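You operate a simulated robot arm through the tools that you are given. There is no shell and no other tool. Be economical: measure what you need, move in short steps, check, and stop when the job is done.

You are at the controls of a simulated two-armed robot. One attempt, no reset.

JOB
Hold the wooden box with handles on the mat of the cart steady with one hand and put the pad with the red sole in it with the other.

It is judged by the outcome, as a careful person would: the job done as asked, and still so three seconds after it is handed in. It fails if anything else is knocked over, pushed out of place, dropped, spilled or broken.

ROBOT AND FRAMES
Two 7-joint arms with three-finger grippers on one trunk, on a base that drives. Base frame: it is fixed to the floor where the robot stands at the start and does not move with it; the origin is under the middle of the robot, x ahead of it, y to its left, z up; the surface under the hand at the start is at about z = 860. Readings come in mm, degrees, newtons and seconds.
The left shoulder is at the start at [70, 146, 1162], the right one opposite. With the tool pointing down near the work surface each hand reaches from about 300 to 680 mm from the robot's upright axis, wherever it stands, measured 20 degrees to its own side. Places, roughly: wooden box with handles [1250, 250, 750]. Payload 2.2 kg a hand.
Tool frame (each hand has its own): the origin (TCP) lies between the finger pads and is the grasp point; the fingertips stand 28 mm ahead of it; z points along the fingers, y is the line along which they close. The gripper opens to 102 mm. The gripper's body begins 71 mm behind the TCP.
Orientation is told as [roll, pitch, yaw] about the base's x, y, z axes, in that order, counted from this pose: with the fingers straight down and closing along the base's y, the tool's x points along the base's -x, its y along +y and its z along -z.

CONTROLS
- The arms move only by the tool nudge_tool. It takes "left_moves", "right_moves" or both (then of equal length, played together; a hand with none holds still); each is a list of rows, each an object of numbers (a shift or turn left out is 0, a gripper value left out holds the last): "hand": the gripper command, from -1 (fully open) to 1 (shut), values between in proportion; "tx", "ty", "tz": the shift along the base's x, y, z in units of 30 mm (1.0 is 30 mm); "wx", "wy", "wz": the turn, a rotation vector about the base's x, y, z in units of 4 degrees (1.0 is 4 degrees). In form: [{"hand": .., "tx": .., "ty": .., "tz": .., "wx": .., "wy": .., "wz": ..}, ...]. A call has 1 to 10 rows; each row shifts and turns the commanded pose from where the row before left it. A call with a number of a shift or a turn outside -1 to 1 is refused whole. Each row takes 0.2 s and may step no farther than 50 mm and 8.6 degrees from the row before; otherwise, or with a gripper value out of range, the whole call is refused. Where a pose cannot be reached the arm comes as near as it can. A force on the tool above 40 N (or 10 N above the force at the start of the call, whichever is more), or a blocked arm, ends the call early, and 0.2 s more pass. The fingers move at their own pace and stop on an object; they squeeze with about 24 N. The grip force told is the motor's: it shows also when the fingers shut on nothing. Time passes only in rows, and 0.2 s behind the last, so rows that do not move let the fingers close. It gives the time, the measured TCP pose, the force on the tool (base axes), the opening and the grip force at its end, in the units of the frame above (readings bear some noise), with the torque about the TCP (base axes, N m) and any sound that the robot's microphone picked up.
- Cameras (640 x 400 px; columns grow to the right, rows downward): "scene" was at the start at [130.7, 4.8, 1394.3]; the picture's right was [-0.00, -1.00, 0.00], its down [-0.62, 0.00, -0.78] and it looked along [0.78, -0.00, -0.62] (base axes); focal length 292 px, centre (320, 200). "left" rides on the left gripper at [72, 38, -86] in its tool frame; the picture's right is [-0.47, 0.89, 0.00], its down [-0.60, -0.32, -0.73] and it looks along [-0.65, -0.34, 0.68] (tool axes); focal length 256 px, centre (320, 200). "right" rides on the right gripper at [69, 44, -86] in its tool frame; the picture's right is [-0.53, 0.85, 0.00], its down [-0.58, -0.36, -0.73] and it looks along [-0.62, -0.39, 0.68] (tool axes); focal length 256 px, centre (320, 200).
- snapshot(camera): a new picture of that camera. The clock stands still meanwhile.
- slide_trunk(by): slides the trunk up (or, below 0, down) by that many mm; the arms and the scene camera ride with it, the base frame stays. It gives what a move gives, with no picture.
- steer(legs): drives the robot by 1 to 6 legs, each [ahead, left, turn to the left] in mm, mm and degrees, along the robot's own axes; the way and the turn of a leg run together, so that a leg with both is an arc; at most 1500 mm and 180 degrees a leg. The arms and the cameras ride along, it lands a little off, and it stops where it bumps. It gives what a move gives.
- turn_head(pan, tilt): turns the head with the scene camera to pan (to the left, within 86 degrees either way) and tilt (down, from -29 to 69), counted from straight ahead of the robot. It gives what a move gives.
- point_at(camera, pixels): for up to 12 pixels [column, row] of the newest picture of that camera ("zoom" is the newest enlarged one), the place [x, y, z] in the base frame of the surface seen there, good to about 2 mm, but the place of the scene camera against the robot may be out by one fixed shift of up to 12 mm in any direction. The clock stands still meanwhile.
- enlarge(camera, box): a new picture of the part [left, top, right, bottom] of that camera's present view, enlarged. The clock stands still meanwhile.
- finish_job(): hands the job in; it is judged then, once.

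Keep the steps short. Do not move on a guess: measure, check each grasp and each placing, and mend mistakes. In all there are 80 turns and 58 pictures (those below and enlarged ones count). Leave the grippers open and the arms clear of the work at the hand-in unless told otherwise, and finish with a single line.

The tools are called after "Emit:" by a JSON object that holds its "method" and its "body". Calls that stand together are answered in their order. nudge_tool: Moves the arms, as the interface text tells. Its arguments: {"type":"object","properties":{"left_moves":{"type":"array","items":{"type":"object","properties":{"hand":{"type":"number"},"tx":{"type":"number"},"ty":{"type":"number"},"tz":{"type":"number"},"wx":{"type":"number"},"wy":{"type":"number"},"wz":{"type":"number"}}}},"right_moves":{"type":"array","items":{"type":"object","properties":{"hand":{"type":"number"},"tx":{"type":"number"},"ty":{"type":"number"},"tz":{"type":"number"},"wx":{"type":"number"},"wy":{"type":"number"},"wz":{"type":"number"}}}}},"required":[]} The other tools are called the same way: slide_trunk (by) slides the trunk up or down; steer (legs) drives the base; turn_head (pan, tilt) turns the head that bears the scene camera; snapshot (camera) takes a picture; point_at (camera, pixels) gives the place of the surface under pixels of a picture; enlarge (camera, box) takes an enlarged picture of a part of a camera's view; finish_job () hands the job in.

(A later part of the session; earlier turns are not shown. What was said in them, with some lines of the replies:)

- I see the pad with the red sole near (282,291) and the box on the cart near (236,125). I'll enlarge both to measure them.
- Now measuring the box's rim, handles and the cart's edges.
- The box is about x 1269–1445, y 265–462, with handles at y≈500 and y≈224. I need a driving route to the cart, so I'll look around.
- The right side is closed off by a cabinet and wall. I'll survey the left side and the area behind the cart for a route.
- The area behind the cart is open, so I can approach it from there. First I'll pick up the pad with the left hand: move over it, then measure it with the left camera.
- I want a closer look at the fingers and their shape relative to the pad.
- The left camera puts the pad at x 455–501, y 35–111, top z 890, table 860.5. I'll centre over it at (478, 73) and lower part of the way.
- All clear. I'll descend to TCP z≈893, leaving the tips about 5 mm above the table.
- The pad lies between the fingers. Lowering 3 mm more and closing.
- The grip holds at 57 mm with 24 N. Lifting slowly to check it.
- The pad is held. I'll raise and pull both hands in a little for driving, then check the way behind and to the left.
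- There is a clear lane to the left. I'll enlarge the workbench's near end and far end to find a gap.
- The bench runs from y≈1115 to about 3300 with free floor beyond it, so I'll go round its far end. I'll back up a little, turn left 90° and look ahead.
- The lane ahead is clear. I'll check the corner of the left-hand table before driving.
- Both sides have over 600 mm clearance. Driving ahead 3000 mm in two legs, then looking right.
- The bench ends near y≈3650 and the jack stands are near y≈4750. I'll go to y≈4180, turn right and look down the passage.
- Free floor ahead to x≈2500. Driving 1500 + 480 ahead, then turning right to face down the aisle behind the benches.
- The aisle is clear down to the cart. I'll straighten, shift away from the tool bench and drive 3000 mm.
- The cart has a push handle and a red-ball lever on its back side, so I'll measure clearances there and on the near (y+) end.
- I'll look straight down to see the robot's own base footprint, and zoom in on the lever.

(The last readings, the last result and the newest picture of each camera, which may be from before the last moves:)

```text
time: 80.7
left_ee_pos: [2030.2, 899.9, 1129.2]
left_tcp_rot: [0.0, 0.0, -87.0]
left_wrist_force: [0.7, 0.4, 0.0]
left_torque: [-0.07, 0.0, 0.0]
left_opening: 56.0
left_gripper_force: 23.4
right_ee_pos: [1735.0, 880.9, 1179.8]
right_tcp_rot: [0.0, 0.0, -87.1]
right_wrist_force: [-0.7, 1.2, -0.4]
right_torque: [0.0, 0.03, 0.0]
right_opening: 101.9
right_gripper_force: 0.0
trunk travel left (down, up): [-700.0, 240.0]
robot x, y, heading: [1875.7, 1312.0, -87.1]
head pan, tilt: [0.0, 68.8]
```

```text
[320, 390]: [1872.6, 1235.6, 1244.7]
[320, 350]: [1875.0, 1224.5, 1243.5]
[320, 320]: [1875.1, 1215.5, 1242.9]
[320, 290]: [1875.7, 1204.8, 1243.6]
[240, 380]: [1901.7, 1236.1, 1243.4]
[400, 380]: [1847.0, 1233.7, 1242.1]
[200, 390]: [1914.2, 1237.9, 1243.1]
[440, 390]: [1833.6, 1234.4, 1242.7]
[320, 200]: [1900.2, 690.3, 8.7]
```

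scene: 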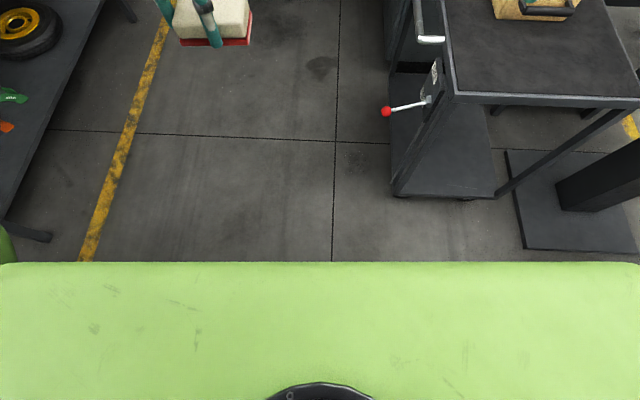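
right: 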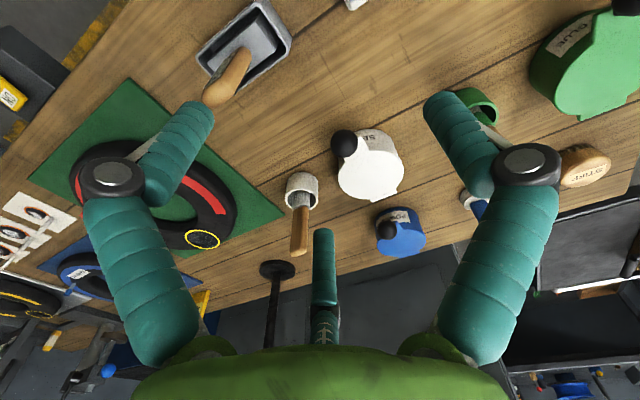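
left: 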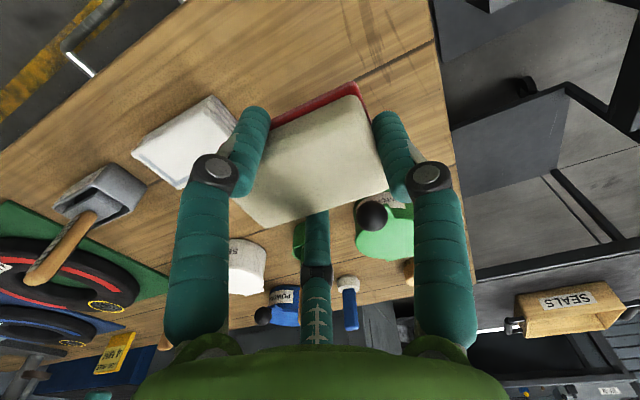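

The lever stands at LOCK. Before moving sideways, I'll measure the shelf on my left.

Emit:
{"method": "point_at", "body": {"camera": "scene", "pixels": [[80, 50], [90, 10], [40, 240], [30, 20], [10, 100], [110, 5], [100, 250], [3, 225]]}}

Emit:
{"method": "turn_head", "body": {"pan": 50, "tilt": 35}}

Emit:
{"method": "snapshot", "body": {"camera": "scene"}}

Emit:
{"method": "point_at", "body": {"camera": "scene", "pixels": [[400, 150], [350, 200], [450, 200], [500, 150], [550, 150], [300, 120], [400, 250], [450, 130], [500, 250], [550, 250], [250, 250], [380, 180]]}}

```text
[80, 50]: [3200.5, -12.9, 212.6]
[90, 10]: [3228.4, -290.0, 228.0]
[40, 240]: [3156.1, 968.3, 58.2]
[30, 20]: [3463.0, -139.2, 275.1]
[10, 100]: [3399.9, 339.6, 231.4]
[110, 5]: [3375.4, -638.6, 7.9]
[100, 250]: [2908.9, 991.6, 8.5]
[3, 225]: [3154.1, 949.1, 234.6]
```

```text
time: 81.9
left_ee_pos: [2030.4, 900.9, 1128.6]
left_tcp_rot: [0.0, 0.1, -87.1]
left_wrist_force: [-0.4, -1.1, 0.0]
left_torque: [-0.03, -0.01, -0.01]
left_opening: 56.0
left_gripper_force: 24.1
right_ee_pos: [1734.3, 881.5, 1178.8]
right_tcp_rot: [0.0, 0.0, -87.1]
right_wrist_force: [-0.4, -0.6, 0.3]
right_torque: [-0.01, -0.01, -0.02]
right_opening: 101.9
right_gripper_force: 0.1
trunk travel left (down, up): [-700.0, 240.0]
robot x, y, heading: [1877.8, 1312.4, -87.3]
head pan, tilt: [50.0, 35.0]
```

```text
28 pictures are left
```

scene: 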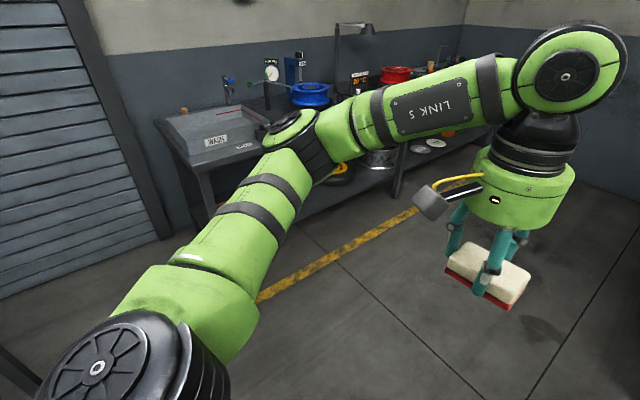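

```text
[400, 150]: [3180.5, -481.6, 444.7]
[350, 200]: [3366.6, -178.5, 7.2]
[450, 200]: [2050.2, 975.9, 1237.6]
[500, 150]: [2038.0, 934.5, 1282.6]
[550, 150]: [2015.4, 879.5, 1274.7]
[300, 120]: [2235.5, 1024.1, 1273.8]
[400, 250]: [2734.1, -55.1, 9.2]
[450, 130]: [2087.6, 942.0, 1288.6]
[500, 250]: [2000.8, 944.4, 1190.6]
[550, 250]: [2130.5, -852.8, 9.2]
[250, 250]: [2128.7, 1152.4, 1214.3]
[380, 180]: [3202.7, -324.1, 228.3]
```

There is plenty of room (shelf at x≥3150). I'll move out to x≈2200, go down to y≈385, and turn right to face the cart.

Emit:
{"method": "steer", "body": {"legs": [[0, 278, 0], [942, 0, 0], [0, 0, -92.8]]}}

Emit:
{"method": "turn_head", "body": {"pan": 0, "tilt": 42}}

Emit:
{"method": "snapshot", "body": {"camera": "scene"}}

```text
time: 92.2
left_ee_pos: [1783.5, 250.6, 1130.7]
left_tcp_rot: [-0.1, 0.0, -178.5]
left_wrist_force: [1.0, 0.1, 0.1]
left_torque: [0.01, 0.02, -0.03]
left_opening: 56.1
left_gripper_force: 24.2
right_ee_pos: [1770.7, 547.3, 1179.8]
right_tcp_rot: [0.0, 0.1, -178.6]
right_wrist_force: [-0.2, 0.0, 0.2]
right_torque: [-0.01, -0.01, 0.03]
right_opening: 101.9
right_gripper_force: 0.1
trunk travel left (down, up): [-700.0, 240.0]
robot x, y, heading: [2199.6, 395.9, -178.5]
head pan, tilt: [50.0, 35.0]
```

```text
time: 93.4
left_ee_pos: [1785.3, 251.1, 1129.7]
left_tcp_rot: [0.0, 0.0, -178.6]
left_wrist_force: [0.0, 0.5, 0.4]
left_torque: [0.02, 0.03, 0.01]
left_opening: 56.0
left_gripper_force: 23.7
right_ee_pos: [1771.1, 546.8, 1179.2]
right_tcp_rot: [0.0, 0.1, -178.7]
right_wrist_force: [-0.8, 0.1, -0.1]
right_torque: [-0.02, -0.03, -0.02]
right_opening: 101.9
right_gripper_force: 0.0
trunk travel left (down, up): [-700.0, 240.0]
robot x, y, heading: [2199.4, 391.7, -178.4]
head pan, tilt: [0.0, 42.0]
```

```text
27 pictures are left
```

scene: 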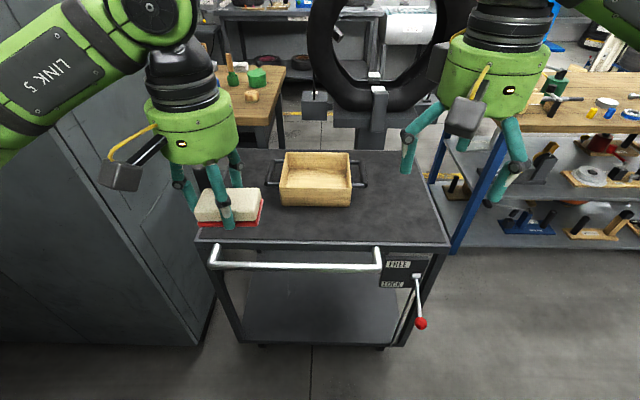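

The cart, box and lever are ahead. I'll check the cabinet's position against my left elbow, and the handle and lever again.

Emit:
{"method": "point_at", "body": {"camera": "scene", "pixels": [[200, 335], [60, 250], [100, 130], [30, 140], [150, 250], [380, 262], [420, 323], [280, 195], [350, 197], [362, 175], [272, 177], [310, 265]]}}

Emit:
{"method": "turn_head", "body": {"pan": 50, "tilt": 30}}

Emit:
{"method": "snapshot", "body": {"camera": "scene"}}

Emit:
{"method": "point_at", "body": {"camera": "scene", "pixels": [[300, 80], [400, 50], [450, 100], [250, 150], [350, 200], [350, 250], [300, 300], [200, 250], [450, 350], [520, 350], [400, 330], [560, 300]]}}

```text
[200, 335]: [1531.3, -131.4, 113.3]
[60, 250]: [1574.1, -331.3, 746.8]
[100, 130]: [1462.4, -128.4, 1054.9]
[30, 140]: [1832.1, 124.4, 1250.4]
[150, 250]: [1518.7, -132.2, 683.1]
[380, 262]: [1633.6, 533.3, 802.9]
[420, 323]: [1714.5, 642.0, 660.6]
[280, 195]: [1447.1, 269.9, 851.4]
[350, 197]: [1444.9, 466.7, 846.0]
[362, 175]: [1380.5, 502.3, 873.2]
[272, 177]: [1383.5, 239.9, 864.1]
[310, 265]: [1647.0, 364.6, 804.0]
```

```text
time: 94.6
left_ee_pos: [1783.2, 251.1, 1128.9]
left_tcp_rot: [0.0, 0.0, -178.5]
left_wrist_force: [0.0, -0.3, -0.9]
left_torque: [0.0, -0.01, 0.02]
left_opening: 56.2
left_gripper_force: 23.9
right_ee_pos: [1771.6, 548.7, 1179.2]
right_tcp_rot: [0.0, -0.1, -178.6]
right_wrist_force: [-0.7, 0.7, -0.2]
right_torque: [0.0, 0.02, 0.01]
right_opening: 101.7
right_gripper_force: 0.1
trunk travel left (down, up): [-700.0, 240.0]
robot x, y, heading: [2202.2, 391.9, -178.6]
head pan, tilt: [50.0, 30.0]
```

```text
26 pictures are left
```

scene: 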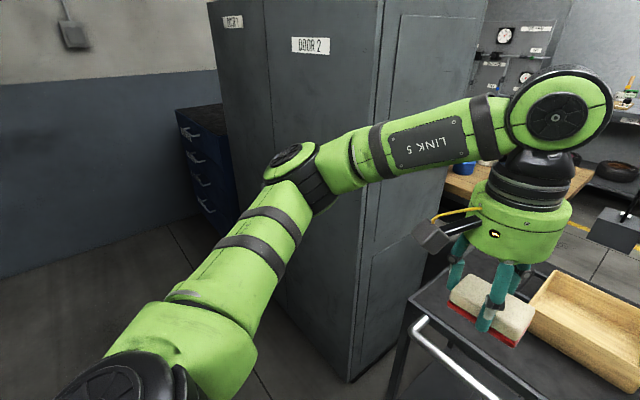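

```text
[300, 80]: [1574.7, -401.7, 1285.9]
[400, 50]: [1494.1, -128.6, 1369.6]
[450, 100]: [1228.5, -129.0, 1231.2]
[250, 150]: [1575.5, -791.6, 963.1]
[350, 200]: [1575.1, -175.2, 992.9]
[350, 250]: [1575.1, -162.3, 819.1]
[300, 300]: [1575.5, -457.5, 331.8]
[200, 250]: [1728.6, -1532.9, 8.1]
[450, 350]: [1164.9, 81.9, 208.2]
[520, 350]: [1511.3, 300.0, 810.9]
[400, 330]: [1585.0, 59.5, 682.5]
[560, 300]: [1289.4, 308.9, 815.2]
```

The cabinet is at y<-129, clear of the left elbow. Driving ahead 235 mm to x≈1965, keeping off the cart and lever.

Emit:
{"method": "steer", "body": {"legs": [[0, 0, -1.5], [235, 0, 0]]}}

Emit:
{"method": "turn_head", "body": {"pan": 0, "tilt": 50}}

Emit:
{"method": "snapshot", "body": {"camera": "scene"}}

Emit:
{"method": "snapshot", "body": {"camera": "right"}}

```text
time: 96.7
left_ee_pos: [1548.4, 259.5, 1130.4]
left_tcp_rot: [0.0, -0.2, -179.8]
left_wrist_force: [0.3, -0.1, -0.1]
left_torque: [0.01, -0.01, 0.0]
left_opening: 56.0
left_gripper_force: 24.4
right_ee_pos: [1542.6, 555.9, 1180.1]
right_tcp_rot: [0.0, 0.0, -179.7]
right_wrist_force: [0.7, -0.2, -0.1]
right_torque: [0.02, 0.0, -0.01]
right_opening: 101.8
right_gripper_force: 0.0
trunk travel left (down, up): [-700.0, 240.0]
robot x, y, heading: [1965.7, 394.0, -179.6]
head pan, tilt: [50.0, 30.0]
```

```text
time: 97.9
left_ee_pos: [1547.3, 259.8, 1128.7]
left_tcp_rot: [-0.1, 0.1, -179.8]
left_wrist_force: [-0.9, 0.4, -0.5]
left_torque: [0.03, 0.0, 0.02]
left_opening: 56.2
left_gripper_force: 23.9
right_ee_pos: [1540.8, 555.2, 1180.0]
right_tcp_rot: [-0.1, 0.0, -179.8]
right_wrist_force: [0.2, -0.9, 0.6]
right_torque: [0.02, -0.03, -0.05]
right_opening: 102.1
right_gripper_force: 0.1
trunk travel left (down, up): [-700.0, 240.0]
robot x, y, heading: [1966.9, 394.6, -179.6]
head pan, tilt: [0.0, 50.0]
```

```text
25 pictures are left
```

scene: 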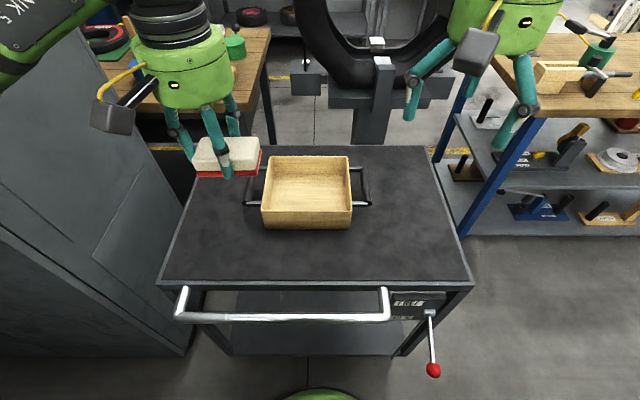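

```text
24 pictures are left
```

right: 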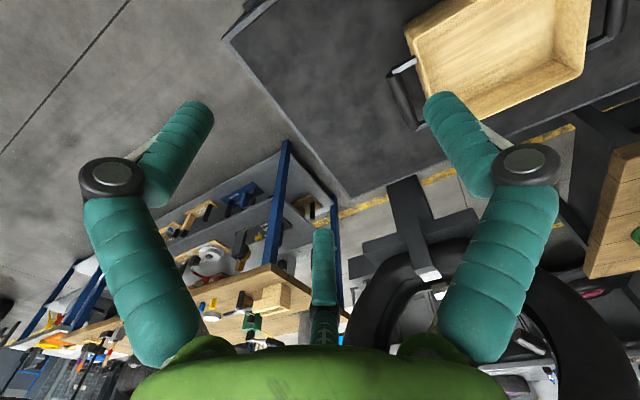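

In position. I'll lower the trunk 50 mm to match the lower cart, then bring the right hand above the right handle (y≈500).

Emit:
{"method": "slide_trunk", "body": {"by": -50}}

Emit:
{"method": "nudge_tool", "body": {"right_moves": [{"tx": -1, "ty": -0.5}, {"tx": -1, "ty": -0.5}, {"tx": -1, "ty": -0.4}, {"tx": -1, "ty": -0.4}, {"tx": -1}, {"tx": -0.9, "tz": -0.5}, {"tz": -1}, {"tz": -1}, {"hand": 0.0}]}}

Emit:
{"method": "snapshot", "body": {"camera": "right"}}

```text
time: 98.8
left_ee_pos: [1547.3, 260.2, 1080.2]
left_tcp_rot: [-0.2, -0.1, -179.7]
left_wrist_force: [-0.4, 0.6, 0.2]
left_torque: [-0.02, 0.01, 0.05]
left_opening: 56.0
left_gripper_force: 23.9
right_ee_pos: [1540.2, 554.7, 1129.7]
right_tcp_rot: [0.0, -0.1, -179.8]
right_wrist_force: [0.8, -0.9, 1.5]
right_torque: [0.0, -0.01, -0.01]
right_opening: 101.9
right_gripper_force: 0.1
trunk travel left (down, up): [-650.0, 290.0]
robot x, y, heading: [1964.8, 394.2, -179.7]
head pan, tilt: [0.0, 50.0]
```

```text
time: 100.8
left_ee_pos: [1547.8, 258.8, 1079.9]
left_tcp_rot: [-0.1, -0.1, -179.7]
left_wrist_force: [0.8, 0.1, 0.5]
left_torque: [0.01, 0.02, 0.01]
left_opening: 56.2
left_gripper_force: 24.1
right_ee_pos: [1367.4, 500.7, 1054.1]
right_tcp_rot: [0.1, -0.1, -179.8]
right_wrist_force: [0.6, -0.3, 0.1]
right_torque: [0.04, 0.0, -0.02]
right_opening: 50.9
right_gripper_force: 0.1
right hand out of reach, approached as far as the arm can: row 6
trunk travel left (down, up): [-650.0, 290.0]
robot x, y, heading: [1968.0, 391.8, -179.8]
head pan, tilt: [0.0, 50.0]
```

```text
23 pictures are left
```

right: 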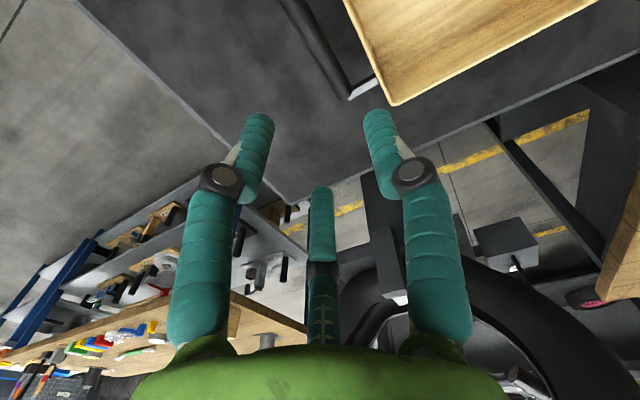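

Measuring the handle bar and box corner with the right camera.

Emit:
{"method": "point_at", "body": {"camera": "right", "pixels": [[320, 50], [335, 80], [345, 92], [305, 15], [363, 87], [393, 103], [370, 60], [300, 110], [430, 90], [328, 45], [312, 60], [345, 50]]}}

Emit:
{"method": "enlarge", "body": {"camera": "right", "box": [260, 0, 420, 110]}}

```text
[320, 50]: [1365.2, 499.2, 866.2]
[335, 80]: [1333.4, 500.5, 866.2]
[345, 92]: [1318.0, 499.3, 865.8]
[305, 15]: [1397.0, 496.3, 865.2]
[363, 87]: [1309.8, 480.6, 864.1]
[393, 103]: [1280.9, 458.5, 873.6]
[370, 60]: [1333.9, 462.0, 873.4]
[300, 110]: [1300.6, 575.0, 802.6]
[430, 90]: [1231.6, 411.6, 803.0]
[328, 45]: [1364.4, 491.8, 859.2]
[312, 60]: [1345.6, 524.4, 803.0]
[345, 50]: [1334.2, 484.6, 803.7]
```

```text
3.64 times, centred on (340, 55) of right
```

zoom: 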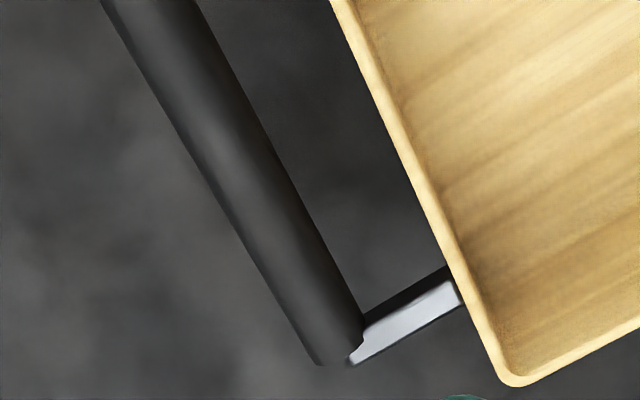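

The bar lies at y≈500, top z 866, x≈1312–1410, and the box wall is at y≈463, giving a 27 mm gap. I'll narrow the opening to about 36 mm, check the fingertip positions and lower partly.

Emit:
{"method": "nudge_tool", "body": {"right_moves": [{"hand": 0.3, "tz": -1}, {"tz": -1, "ty": -0.03}, {"tz": -1}]}}

Emit:
{"method": "snapshot", "body": {"camera": "right"}}

Emit:
{"method": "point_at", "body": {"camera": "right", "pixels": [[378, 120], [362, 118], [372, 112], [262, 120], [318, 200], [250, 118], [355, 118], [365, 130]]}}

```text
time: 101.6
left_ee_pos: [1546.0, 259.9, 1079.0]
left_tcp_rot: [0.0, 0.0, -179.7]
left_wrist_force: [-0.5, 0.2, -0.3]
left_torque: [0.0, -0.02, 0.01]
left_opening: 55.9
left_gripper_force: 24.0
right_ee_pos: [1366.6, 505.1, 962.8]
right_tcp_rot: [0.0, 0.0, -179.7]
right_wrist_force: [-0.1, -0.1, 0.2]
right_torque: [-0.02, 0.01, 0.0]
right_opening: 35.7
right_gripper_force: 0.1
trunk travel left (down, up): [-650.0, 290.0]
robot x, y, heading: [1966.9, 390.9, -180.0]
head pan, tilt: [0.0, 50.0]
```

```text
21 pictures are left
```

right: 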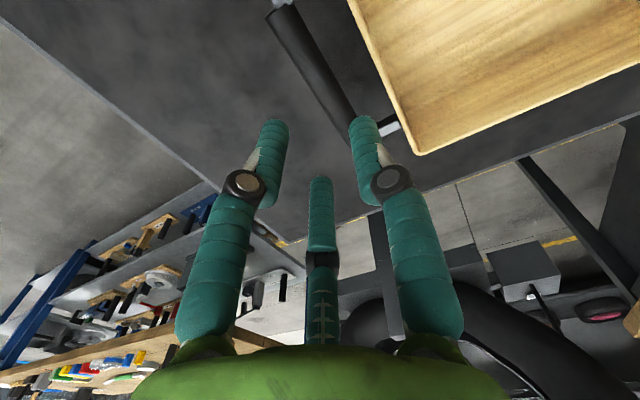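

```text
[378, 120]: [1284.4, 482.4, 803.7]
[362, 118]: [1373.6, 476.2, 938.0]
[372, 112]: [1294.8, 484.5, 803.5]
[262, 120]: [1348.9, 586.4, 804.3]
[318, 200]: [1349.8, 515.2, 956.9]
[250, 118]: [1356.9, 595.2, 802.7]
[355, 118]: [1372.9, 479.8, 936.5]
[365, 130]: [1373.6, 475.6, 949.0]
```

The single finger is at y≈476 and the other two at y≈515. I'll compare fingers and bar in one enlarged image.

Emit:
{"method": "enlarge", "body": {"camera": "right", "box": [240, 0, 432, 120]}}

Emit:
{"method": "point_at", "body": {"camera": "right", "pixels": [[300, 47], [325, 85], [342, 108], [280, 15], [272, 150], [264, 150], [282, 135], [312, 195], [328, 195], [350, 135], [375, 135], [400, 115]]}}

```text
3.33 times, centred on (336, 60) of right
```

zoom: 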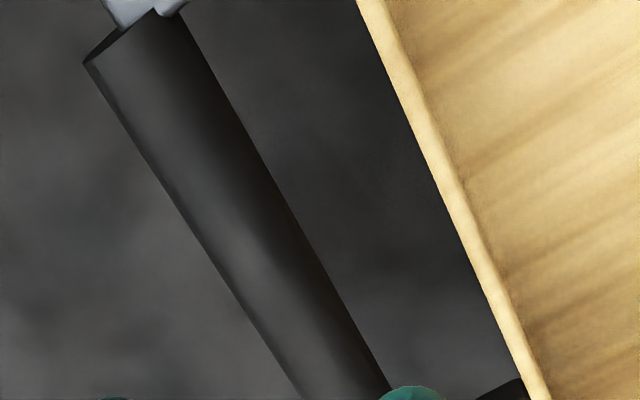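

```text
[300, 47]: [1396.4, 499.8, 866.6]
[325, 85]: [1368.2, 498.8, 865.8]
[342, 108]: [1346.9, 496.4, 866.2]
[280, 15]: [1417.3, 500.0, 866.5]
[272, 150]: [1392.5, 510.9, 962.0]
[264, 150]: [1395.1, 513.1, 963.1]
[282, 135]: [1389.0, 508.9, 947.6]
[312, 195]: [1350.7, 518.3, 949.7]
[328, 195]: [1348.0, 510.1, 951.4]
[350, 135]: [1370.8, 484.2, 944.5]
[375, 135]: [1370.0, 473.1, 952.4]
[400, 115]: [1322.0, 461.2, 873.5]
```

Bar spans y 491–509; the finger gap is centred at about 497. I'll shift +3.5 mm, open to about 42 mm, then descend to bar height watching force.

Emit:
{"method": "nudge_tool", "body": {"right_moves": [{"hand": 0.18, "ty": 0.12, "tz": -0.9}, {"tz": -0.9}]}}

Emit:
{"method": "snapshot", "body": {"camera": "right"}}

Emit:
{"method": "point_at", "body": {"camera": "right", "pixels": [[360, 135], [350, 130], [378, 135], [275, 140], [284, 135], [312, 195], [328, 195], [320, 100], [330, 80], [300, 50]]}}

```text
time: 102.2
left_ee_pos: [1546.3, 260.2, 1078.8]
left_tcp_rot: [-0.1, 0.0, -179.6]
left_wrist_force: [0.0, -0.2, 0.5]
left_torque: [0.01, 0.01, 0.0]
left_opening: 55.9
left_gripper_force: 23.9
right_ee_pos: [1366.8, 505.9, 909.4]
right_tcp_rot: [0.1, 0.0, -179.9]
right_wrist_force: [-0.4, -0.1, -0.4]
right_torque: [-0.02, -0.01, 0.01]
right_opening: 41.7
right_gripper_force: 0.0
trunk travel left (down, up): [-650.0, 290.0]
robot x, y, heading: [1964.0, 397.4, -179.9]
head pan, tilt: [0.0, 50.0]
```

```text
19 pictures are left
```

right: 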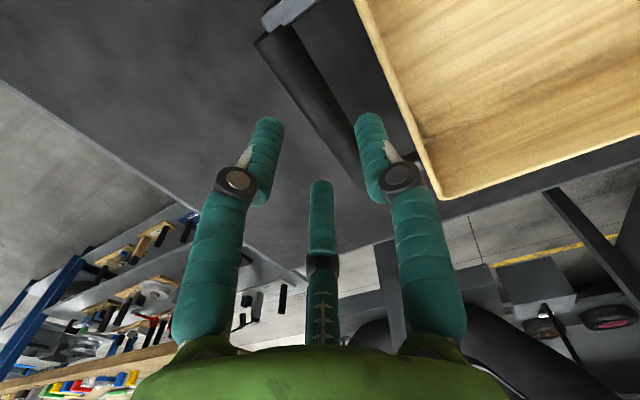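

```text
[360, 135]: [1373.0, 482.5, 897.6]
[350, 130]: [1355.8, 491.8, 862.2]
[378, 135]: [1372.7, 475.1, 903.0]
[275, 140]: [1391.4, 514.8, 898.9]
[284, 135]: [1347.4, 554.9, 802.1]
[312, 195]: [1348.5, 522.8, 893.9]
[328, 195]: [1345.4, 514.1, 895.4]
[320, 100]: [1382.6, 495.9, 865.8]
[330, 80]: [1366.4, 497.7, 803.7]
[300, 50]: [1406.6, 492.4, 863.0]
```

Inner finger edge ≈485, outer ≈512; the bar fits between. Descending 42 mm in small steps.

Emit:
{"method": "nudge_tool", "body": {"right_moves": [{"tz": -0.5}, {"tz": -0.5}, {"tz": -0.4}]}}

Emit:
{"method": "snapshot", "body": {"camera": "right"}}

```text
time: 103.0
left_ee_pos: [1546.5, 259.4, 1079.6]
left_tcp_rot: [0.0, 0.0, -179.6]
left_wrist_force: [-0.1, -0.3, -0.3]
left_torque: [-0.01, -0.02, 0.05]
left_opening: 56.2
left_gripper_force: 24.4
right_ee_pos: [1367.1, 504.4, 867.9]
right_tcp_rot: [0.0, 0.0, -179.9]
right_wrist_force: [-0.1, 0.4, 0.8]
right_torque: [0.0, 0.02, -0.02]
right_opening: 41.7
right_gripper_force: 0.0
trunk travel left (down, up): [-650.0, 290.0]
robot x, y, heading: [1967.2, 396.0, -179.9]
head pan, tilt: [0.0, 50.0]
```

```text
18 pictures are left
```

right: 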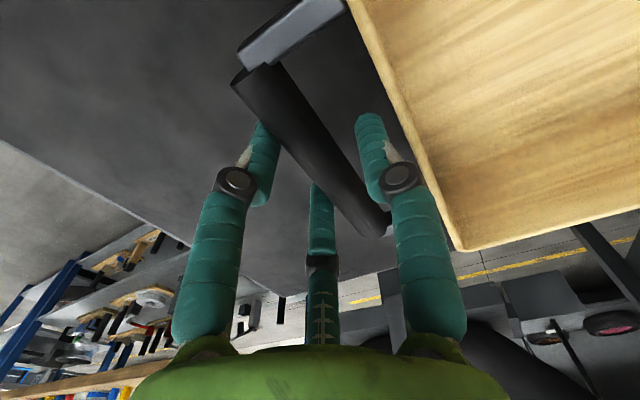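

The bar is between the fingers, no contact force. Closing to grip it.

Emit:
{"method": "nudge_tool", "body": {"right_moves": [{"hand": 0.5}, {"hand": 0.7}, {"hand": 1}, {"hand": 1}]}}

Emit:
{"method": "snapshot", "body": {"camera": "right"}}

Emit:
{"method": "snapshot", "body": {"camera": "scene"}}

Emit:
{"method": "point_at", "body": {"camera": "scene", "pixels": [[266, 160], [348, 160], [263, 215], [350, 212], [290, 190], [320, 190], [300, 220], [262, 190], [255, 185]]}}

```text
time: 104.0
left_ee_pos: [1547.1, 259.5, 1079.0]
left_tcp_rot: [0.0, -0.1, -179.7]
left_wrist_force: [0.1, 0.1, -0.5]
left_torque: [-0.02, 0.05, -0.01]
left_opening: 55.7
left_gripper_force: 24.0
right_ee_pos: [1366.7, 505.7, 868.0]
right_tcp_rot: [0.1, 0.1, -179.8]
right_wrist_force: [-0.7, 1.1, 0.0]
right_torque: [0.02, 0.1, -0.32]
right_opening: 29.4
right_gripper_force: 23.7
trunk travel left (down, up): [-650.0, 290.0]
robot x, y, heading: [1964.0, 396.0, -179.7]
head pan, tilt: [0.0, 50.0]
```

```text
17 pictures are left
```

right: 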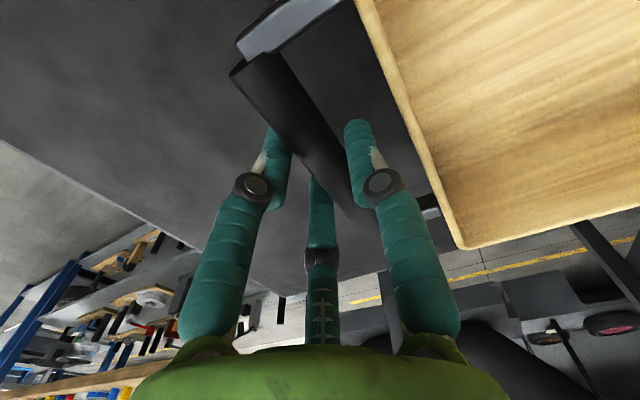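

```text
16 pictures are left
```

scene: 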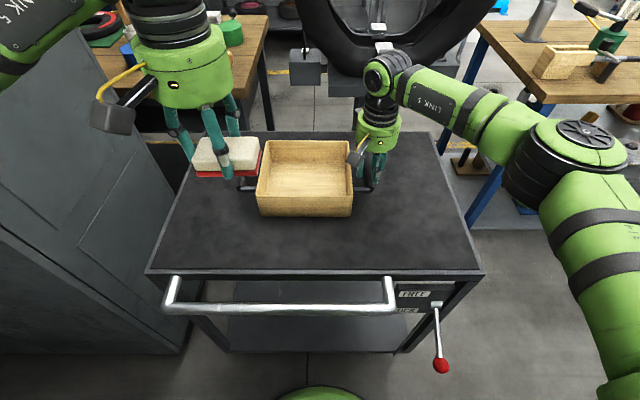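

```text
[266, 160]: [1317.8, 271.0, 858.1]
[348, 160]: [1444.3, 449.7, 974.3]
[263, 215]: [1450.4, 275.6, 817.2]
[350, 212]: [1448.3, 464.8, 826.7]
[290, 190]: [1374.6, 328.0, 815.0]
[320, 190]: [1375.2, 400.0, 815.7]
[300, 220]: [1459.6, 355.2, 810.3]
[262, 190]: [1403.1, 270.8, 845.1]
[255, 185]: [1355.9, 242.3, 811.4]
```

The right hand holds the handle firmly (29 mm, 24 N) and the box hasn't shifted. Now I'll bring the pad over the box with the left hand toward (1372, 330), keeping clear of the right hand and its camera.

Emit:
{"method": "nudge_tool", "body": {"left_moves": [{"tz": -1}, {"tz": -1, "tx": -0.5}, {"tx": -1, "tz": -1, "ty": 0.3}, {"tx": -1, "ty": 0.4}, {"tx": -1, "ty": 0.5}, {"tx": -1, "ty": 0.5}, {"tx": -1, "ty": 0.6}, {"tx": -0.3}]}}

Emit:
{"method": "snapshot", "body": {"camera": "scene"}}

Emit:
{"method": "snapshot", "body": {"camera": "left"}}

```text
time: 105.8
left_ee_pos: [1373.0, 326.6, 988.1]
left_tcp_rot: [-0.1, 0.0, -179.7]
left_wrist_force: [-0.2, 0.3, -0.2]
left_torque: [0.01, -0.02, 0.0]
left_opening: 56.1
left_gripper_force: 24.2
right_ee_pos: [1365.7, 503.9, 868.4]
right_tcp_rot: [0.0, 0.0, -179.9]
right_wrist_force: [-0.6, 0.0, 0.2]
right_torque: [-0.04, -0.09, -0.05]
right_opening: 29.7
right_gripper_force: 24.1
trunk travel left (down, up): [-650.0, 290.0]
robot x, y, heading: [1967.2, 401.2, -179.7]
head pan, tilt: [0.0, 50.0]
```

```text
15 pictures are left
```

scene: 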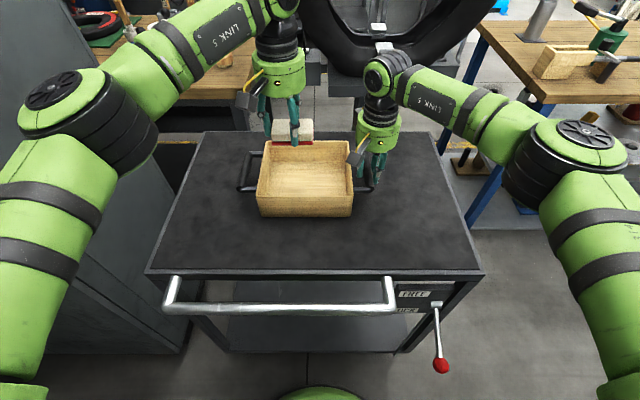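

```text
14 pictures are left
```

left: 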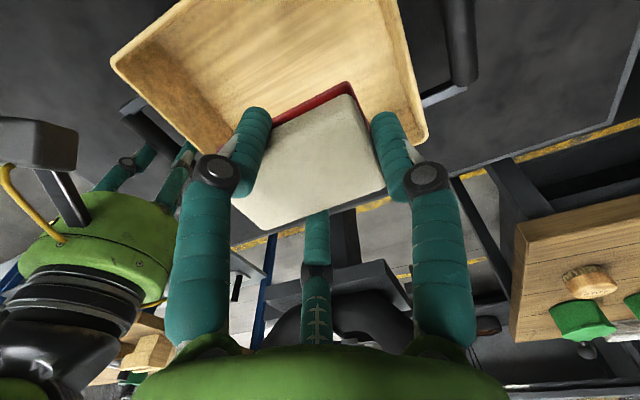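

The pad is over the box. I'll measure the box's floor and rim with the left camera.

Emit:
{"method": "point_at", "body": {"camera": "left", "pixels": [[280, 70], [220, 80], [320, 50], [118, 65], [422, 140], [385, 60], [185, 135], [260, 30], [360, 30], [410, 100]]}}

```text
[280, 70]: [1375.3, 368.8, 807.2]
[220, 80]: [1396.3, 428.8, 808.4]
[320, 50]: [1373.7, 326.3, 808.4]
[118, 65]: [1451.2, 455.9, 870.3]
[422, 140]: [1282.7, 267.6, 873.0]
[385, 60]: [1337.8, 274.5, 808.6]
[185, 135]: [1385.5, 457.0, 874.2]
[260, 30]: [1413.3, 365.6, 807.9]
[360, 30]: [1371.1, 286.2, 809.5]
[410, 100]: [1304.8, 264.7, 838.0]
```

Box floor is at z≈808 and the pad clears every wall. Lowering most of the way.

Emit:
{"method": "nudge_tool", "body": {"left_moves": [{"tz": -1, "ty": 0.15}, {"tz": -1}, {"tz": -1}, {"tz": -0.8}]}}

Emit:
{"method": "snapshot", "body": {"camera": "left"}}

Emit:
{"method": "enlarge", "body": {"camera": "scene", "box": [220, 50, 420, 230]}}

```text
time: 106.8
left_ee_pos: [1371.2, 332.4, 876.1]
left_tcp_rot: [-0.1, 0.1, -179.7]
left_wrist_force: [0.6, -0.5, -0.5]
left_torque: [0.01, 0.0, -0.03]
left_opening: 56.0
left_gripper_force: 24.0
right_ee_pos: [1366.4, 506.0, 867.5]
right_tcp_rot: [0.0, 0.0, -179.9]
right_wrist_force: [-0.7, 0.0, 0.2]
right_torque: [0.05, -0.03, -0.11]
right_opening: 29.5
right_gripper_force: 24.5
trunk travel left (down, up): [-650.0, 290.0]
robot x, y, heading: [1966.7, 393.5, -179.8]
head pan, tilt: [0.0, 50.0]
```

```text
13 pictures are left
```

left: 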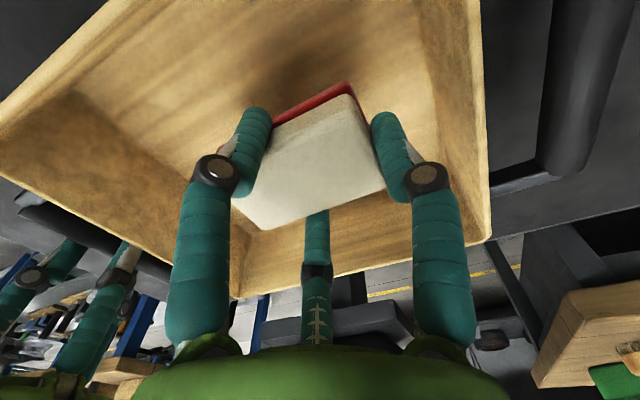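

```text
2.22 times, centred on (320, 140) of scene
```

zoom: 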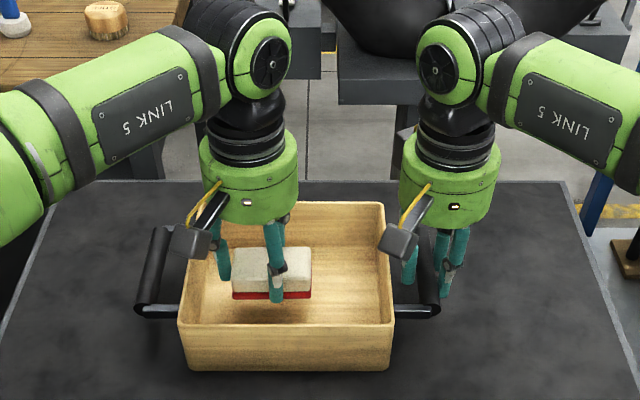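

All clear. Lowering the last ~34 mm gently until light contact.

Emit:
{"method": "nudge_tool", "body": {"left_moves": [{"tz": -0.5}, {"tz": -0.4}, {"tz": -0.15}, {"tz": -0.05}]}}

```text
time: 107.8
left_ee_pos: [1371.1, 333.7, 841.4]
left_tcp_rot: [0.0, -0.1, -179.7]
left_wrist_force: [-0.2, 0.4, 2.5]
left_torque: [-0.07, 0.04, 0.0]
left_opening: 56.0
left_gripper_force: 24.4
right_ee_pos: [1366.3, 505.2, 868.5]
right_tcp_rot: [0.0, 0.0, -179.8]
right_wrist_force: [-0.8, 0.8, -0.4]
right_torque: [0.04, 0.01, -0.14]
right_opening: 29.5
right_gripper_force: 23.3
trunk travel left (down, up): [-650.0, 290.0]
robot x, y, heading: [1962.6, 392.3, -179.8]
head pan, tilt: [0.0, 50.0]
```

Light contact (2.5 N) at z 841: the pad rests on the floor of the box. Opening partly so the fingers stay off the walls.

Emit:
{"method": "nudge_tool", "body": {"left_moves": [{"hand": -0.25}, {"hand": -0.5}, {"hand": -0.5}]}}

Emit:
{"method": "snapshot", "body": {"camera": "left"}}

```text
time: 108.6
left_ee_pos: [1371.6, 332.6, 841.1]
left_tcp_rot: [0.0, -0.1, -179.6]
left_wrist_force: [0.3, -1.2, -0.2]
left_torque: [0.02, 0.04, 0.01]
left_opening: 76.3
left_gripper_force: 0.0
right_ee_pos: [1366.5, 505.4, 867.3]
right_tcp_rot: [0.0, 0.0, -179.9]
right_wrist_force: [0.0, 1.2, -0.3]
right_torque: [0.03, 0.0, -0.11]
right_opening: 30.0
right_gripper_force: 23.8
trunk travel left (down, up): [-650.0, 290.0]
robot x, y, heading: [1967.0, 394.8, -179.8]
head pan, tilt: [0.0, 50.0]
```

```text
11 pictures are left
```

left: 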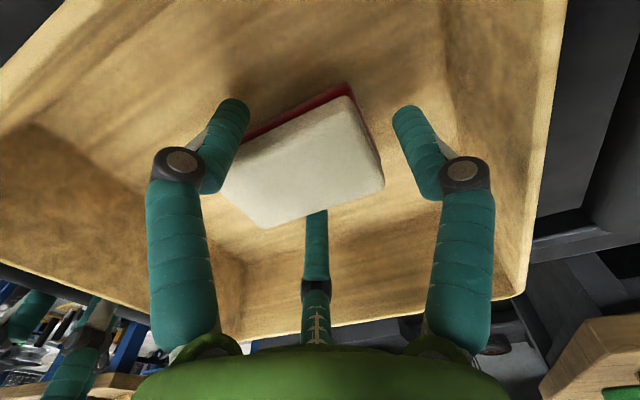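

The pad is free, flat, sole down. Lifting the left hand slowly straight up.

Emit:
{"method": "nudge_tool", "body": {"left_moves": [{"tz": 0.4}, {"tz": 0.8}, {"tz": 1}, {"tz": 1}, {"tz": 1}, {"tz": 1}, {"tx": 1, "ty": -0.5}, {"tx": 1, "ty": -0.5}, {"tx": 1, "ty": -0.5, "hand": -1}, {"tx": 1}]}}

Emit:
{"method": "enlarge", "body": {"camera": "scene", "box": [220, 50, 420, 230]}}

```text
time: 110.8
left_ee_pos: [1493.4, 286.2, 997.5]
left_tcp_rot: [-0.2, -0.2, -179.8]
left_wrist_force: [0.1, -0.3, -0.1]
left_torque: [-0.01, -0.02, -0.02]
left_opening: 102.1
left_gripper_force: 0.1
right_ee_pos: [1367.2, 504.3, 867.9]
right_tcp_rot: [0.0, 0.0, -179.8]
right_wrist_force: [0.0, 0.1, -0.2]
right_torque: [-0.04, -0.02, -0.06]
right_opening: 29.6
right_gripper_force: 24.1
trunk travel left (down, up): [-650.0, 290.0]
robot x, y, heading: [1973.0, 392.8, -180.0]
head pan, tilt: [0.0, 50.0]
```

```text
2.22 times, centred on (320, 140) of scene
```

zoom: 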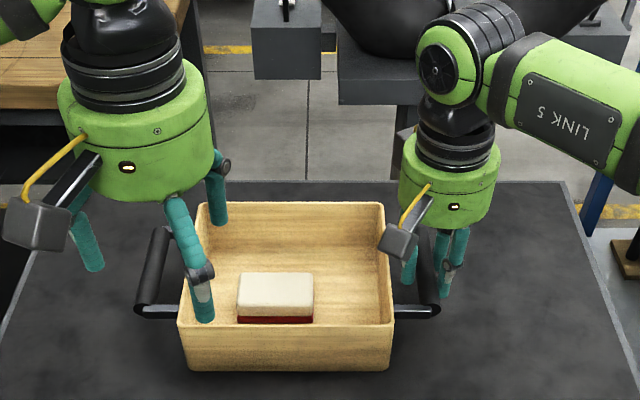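

The pad lies flat in the box. Now I'll release the handle with a small opening (about 42 mm, as on entry) and lift the right hand clear.

Emit:
{"method": "nudge_tool", "body": {"right_moves": [{"hand": 0.18}, {"hand": 0.18}, {"tz": 0.4}, {"tz": 0.8}, {"tz": 1}, {"tz": 1}, {"tz": 1}, {"tz": 1}, {"tx": 1, "ty": 0.5, "hand": -1}, {"tx": 1, "ty": 0.5}], "left_moves": [{"tx": 0.5}, {"tz": 1}, {"tz": 1}, {}, {}, {}, {}, {}, {}, {}]}}

Emit:
{"method": "snapshot", "body": {"camera": "scene"}}

```text
time: 113.0
left_ee_pos: [1510.1, 288.7, 1056.1]
left_tcp_rot: [-0.1, 0.0, -179.8]
left_wrist_force: [0.1, 0.9, 0.0]
left_torque: [-0.02, 0.01, 0.0]
left_opening: 102.1
left_gripper_force: 0.0
right_ee_pos: [1428.2, 533.6, 1025.1]
right_tcp_rot: [0.1, -0.1, -179.7]
right_wrist_force: [-0.3, 0.4, -0.2]
right_torque: [0.0, 0.03, 0.01]
right_opening: 102.0
right_gripper_force: 0.0
trunk travel left (down, up): [-650.0, 290.0]
robot x, y, heading: [1964.6, 394.6, -179.8]
head pan, tilt: [0.0, 50.0]
```

```text
9 pictures are left
```

scene: 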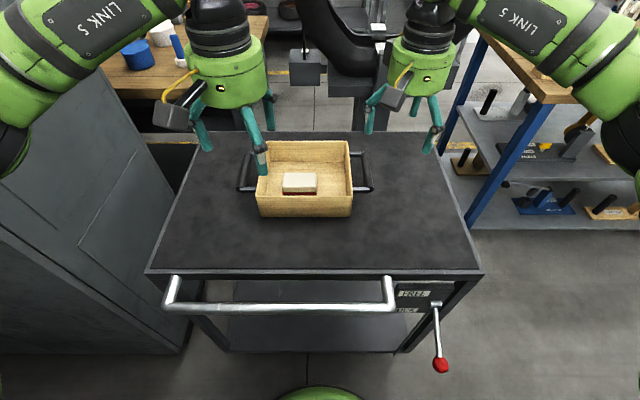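

The box stands where it was with the pad inside, the lever is untouched, and both hands are open and clear. Handing in.

Emit:
{"method": "finish_job", "body": {}}

```text
The job is handed in.
```

The pad with the red sole lies flat, sole down, in the wooden box; the right hand held the box's handle while the left put it in, and both grippers are now open and clear.
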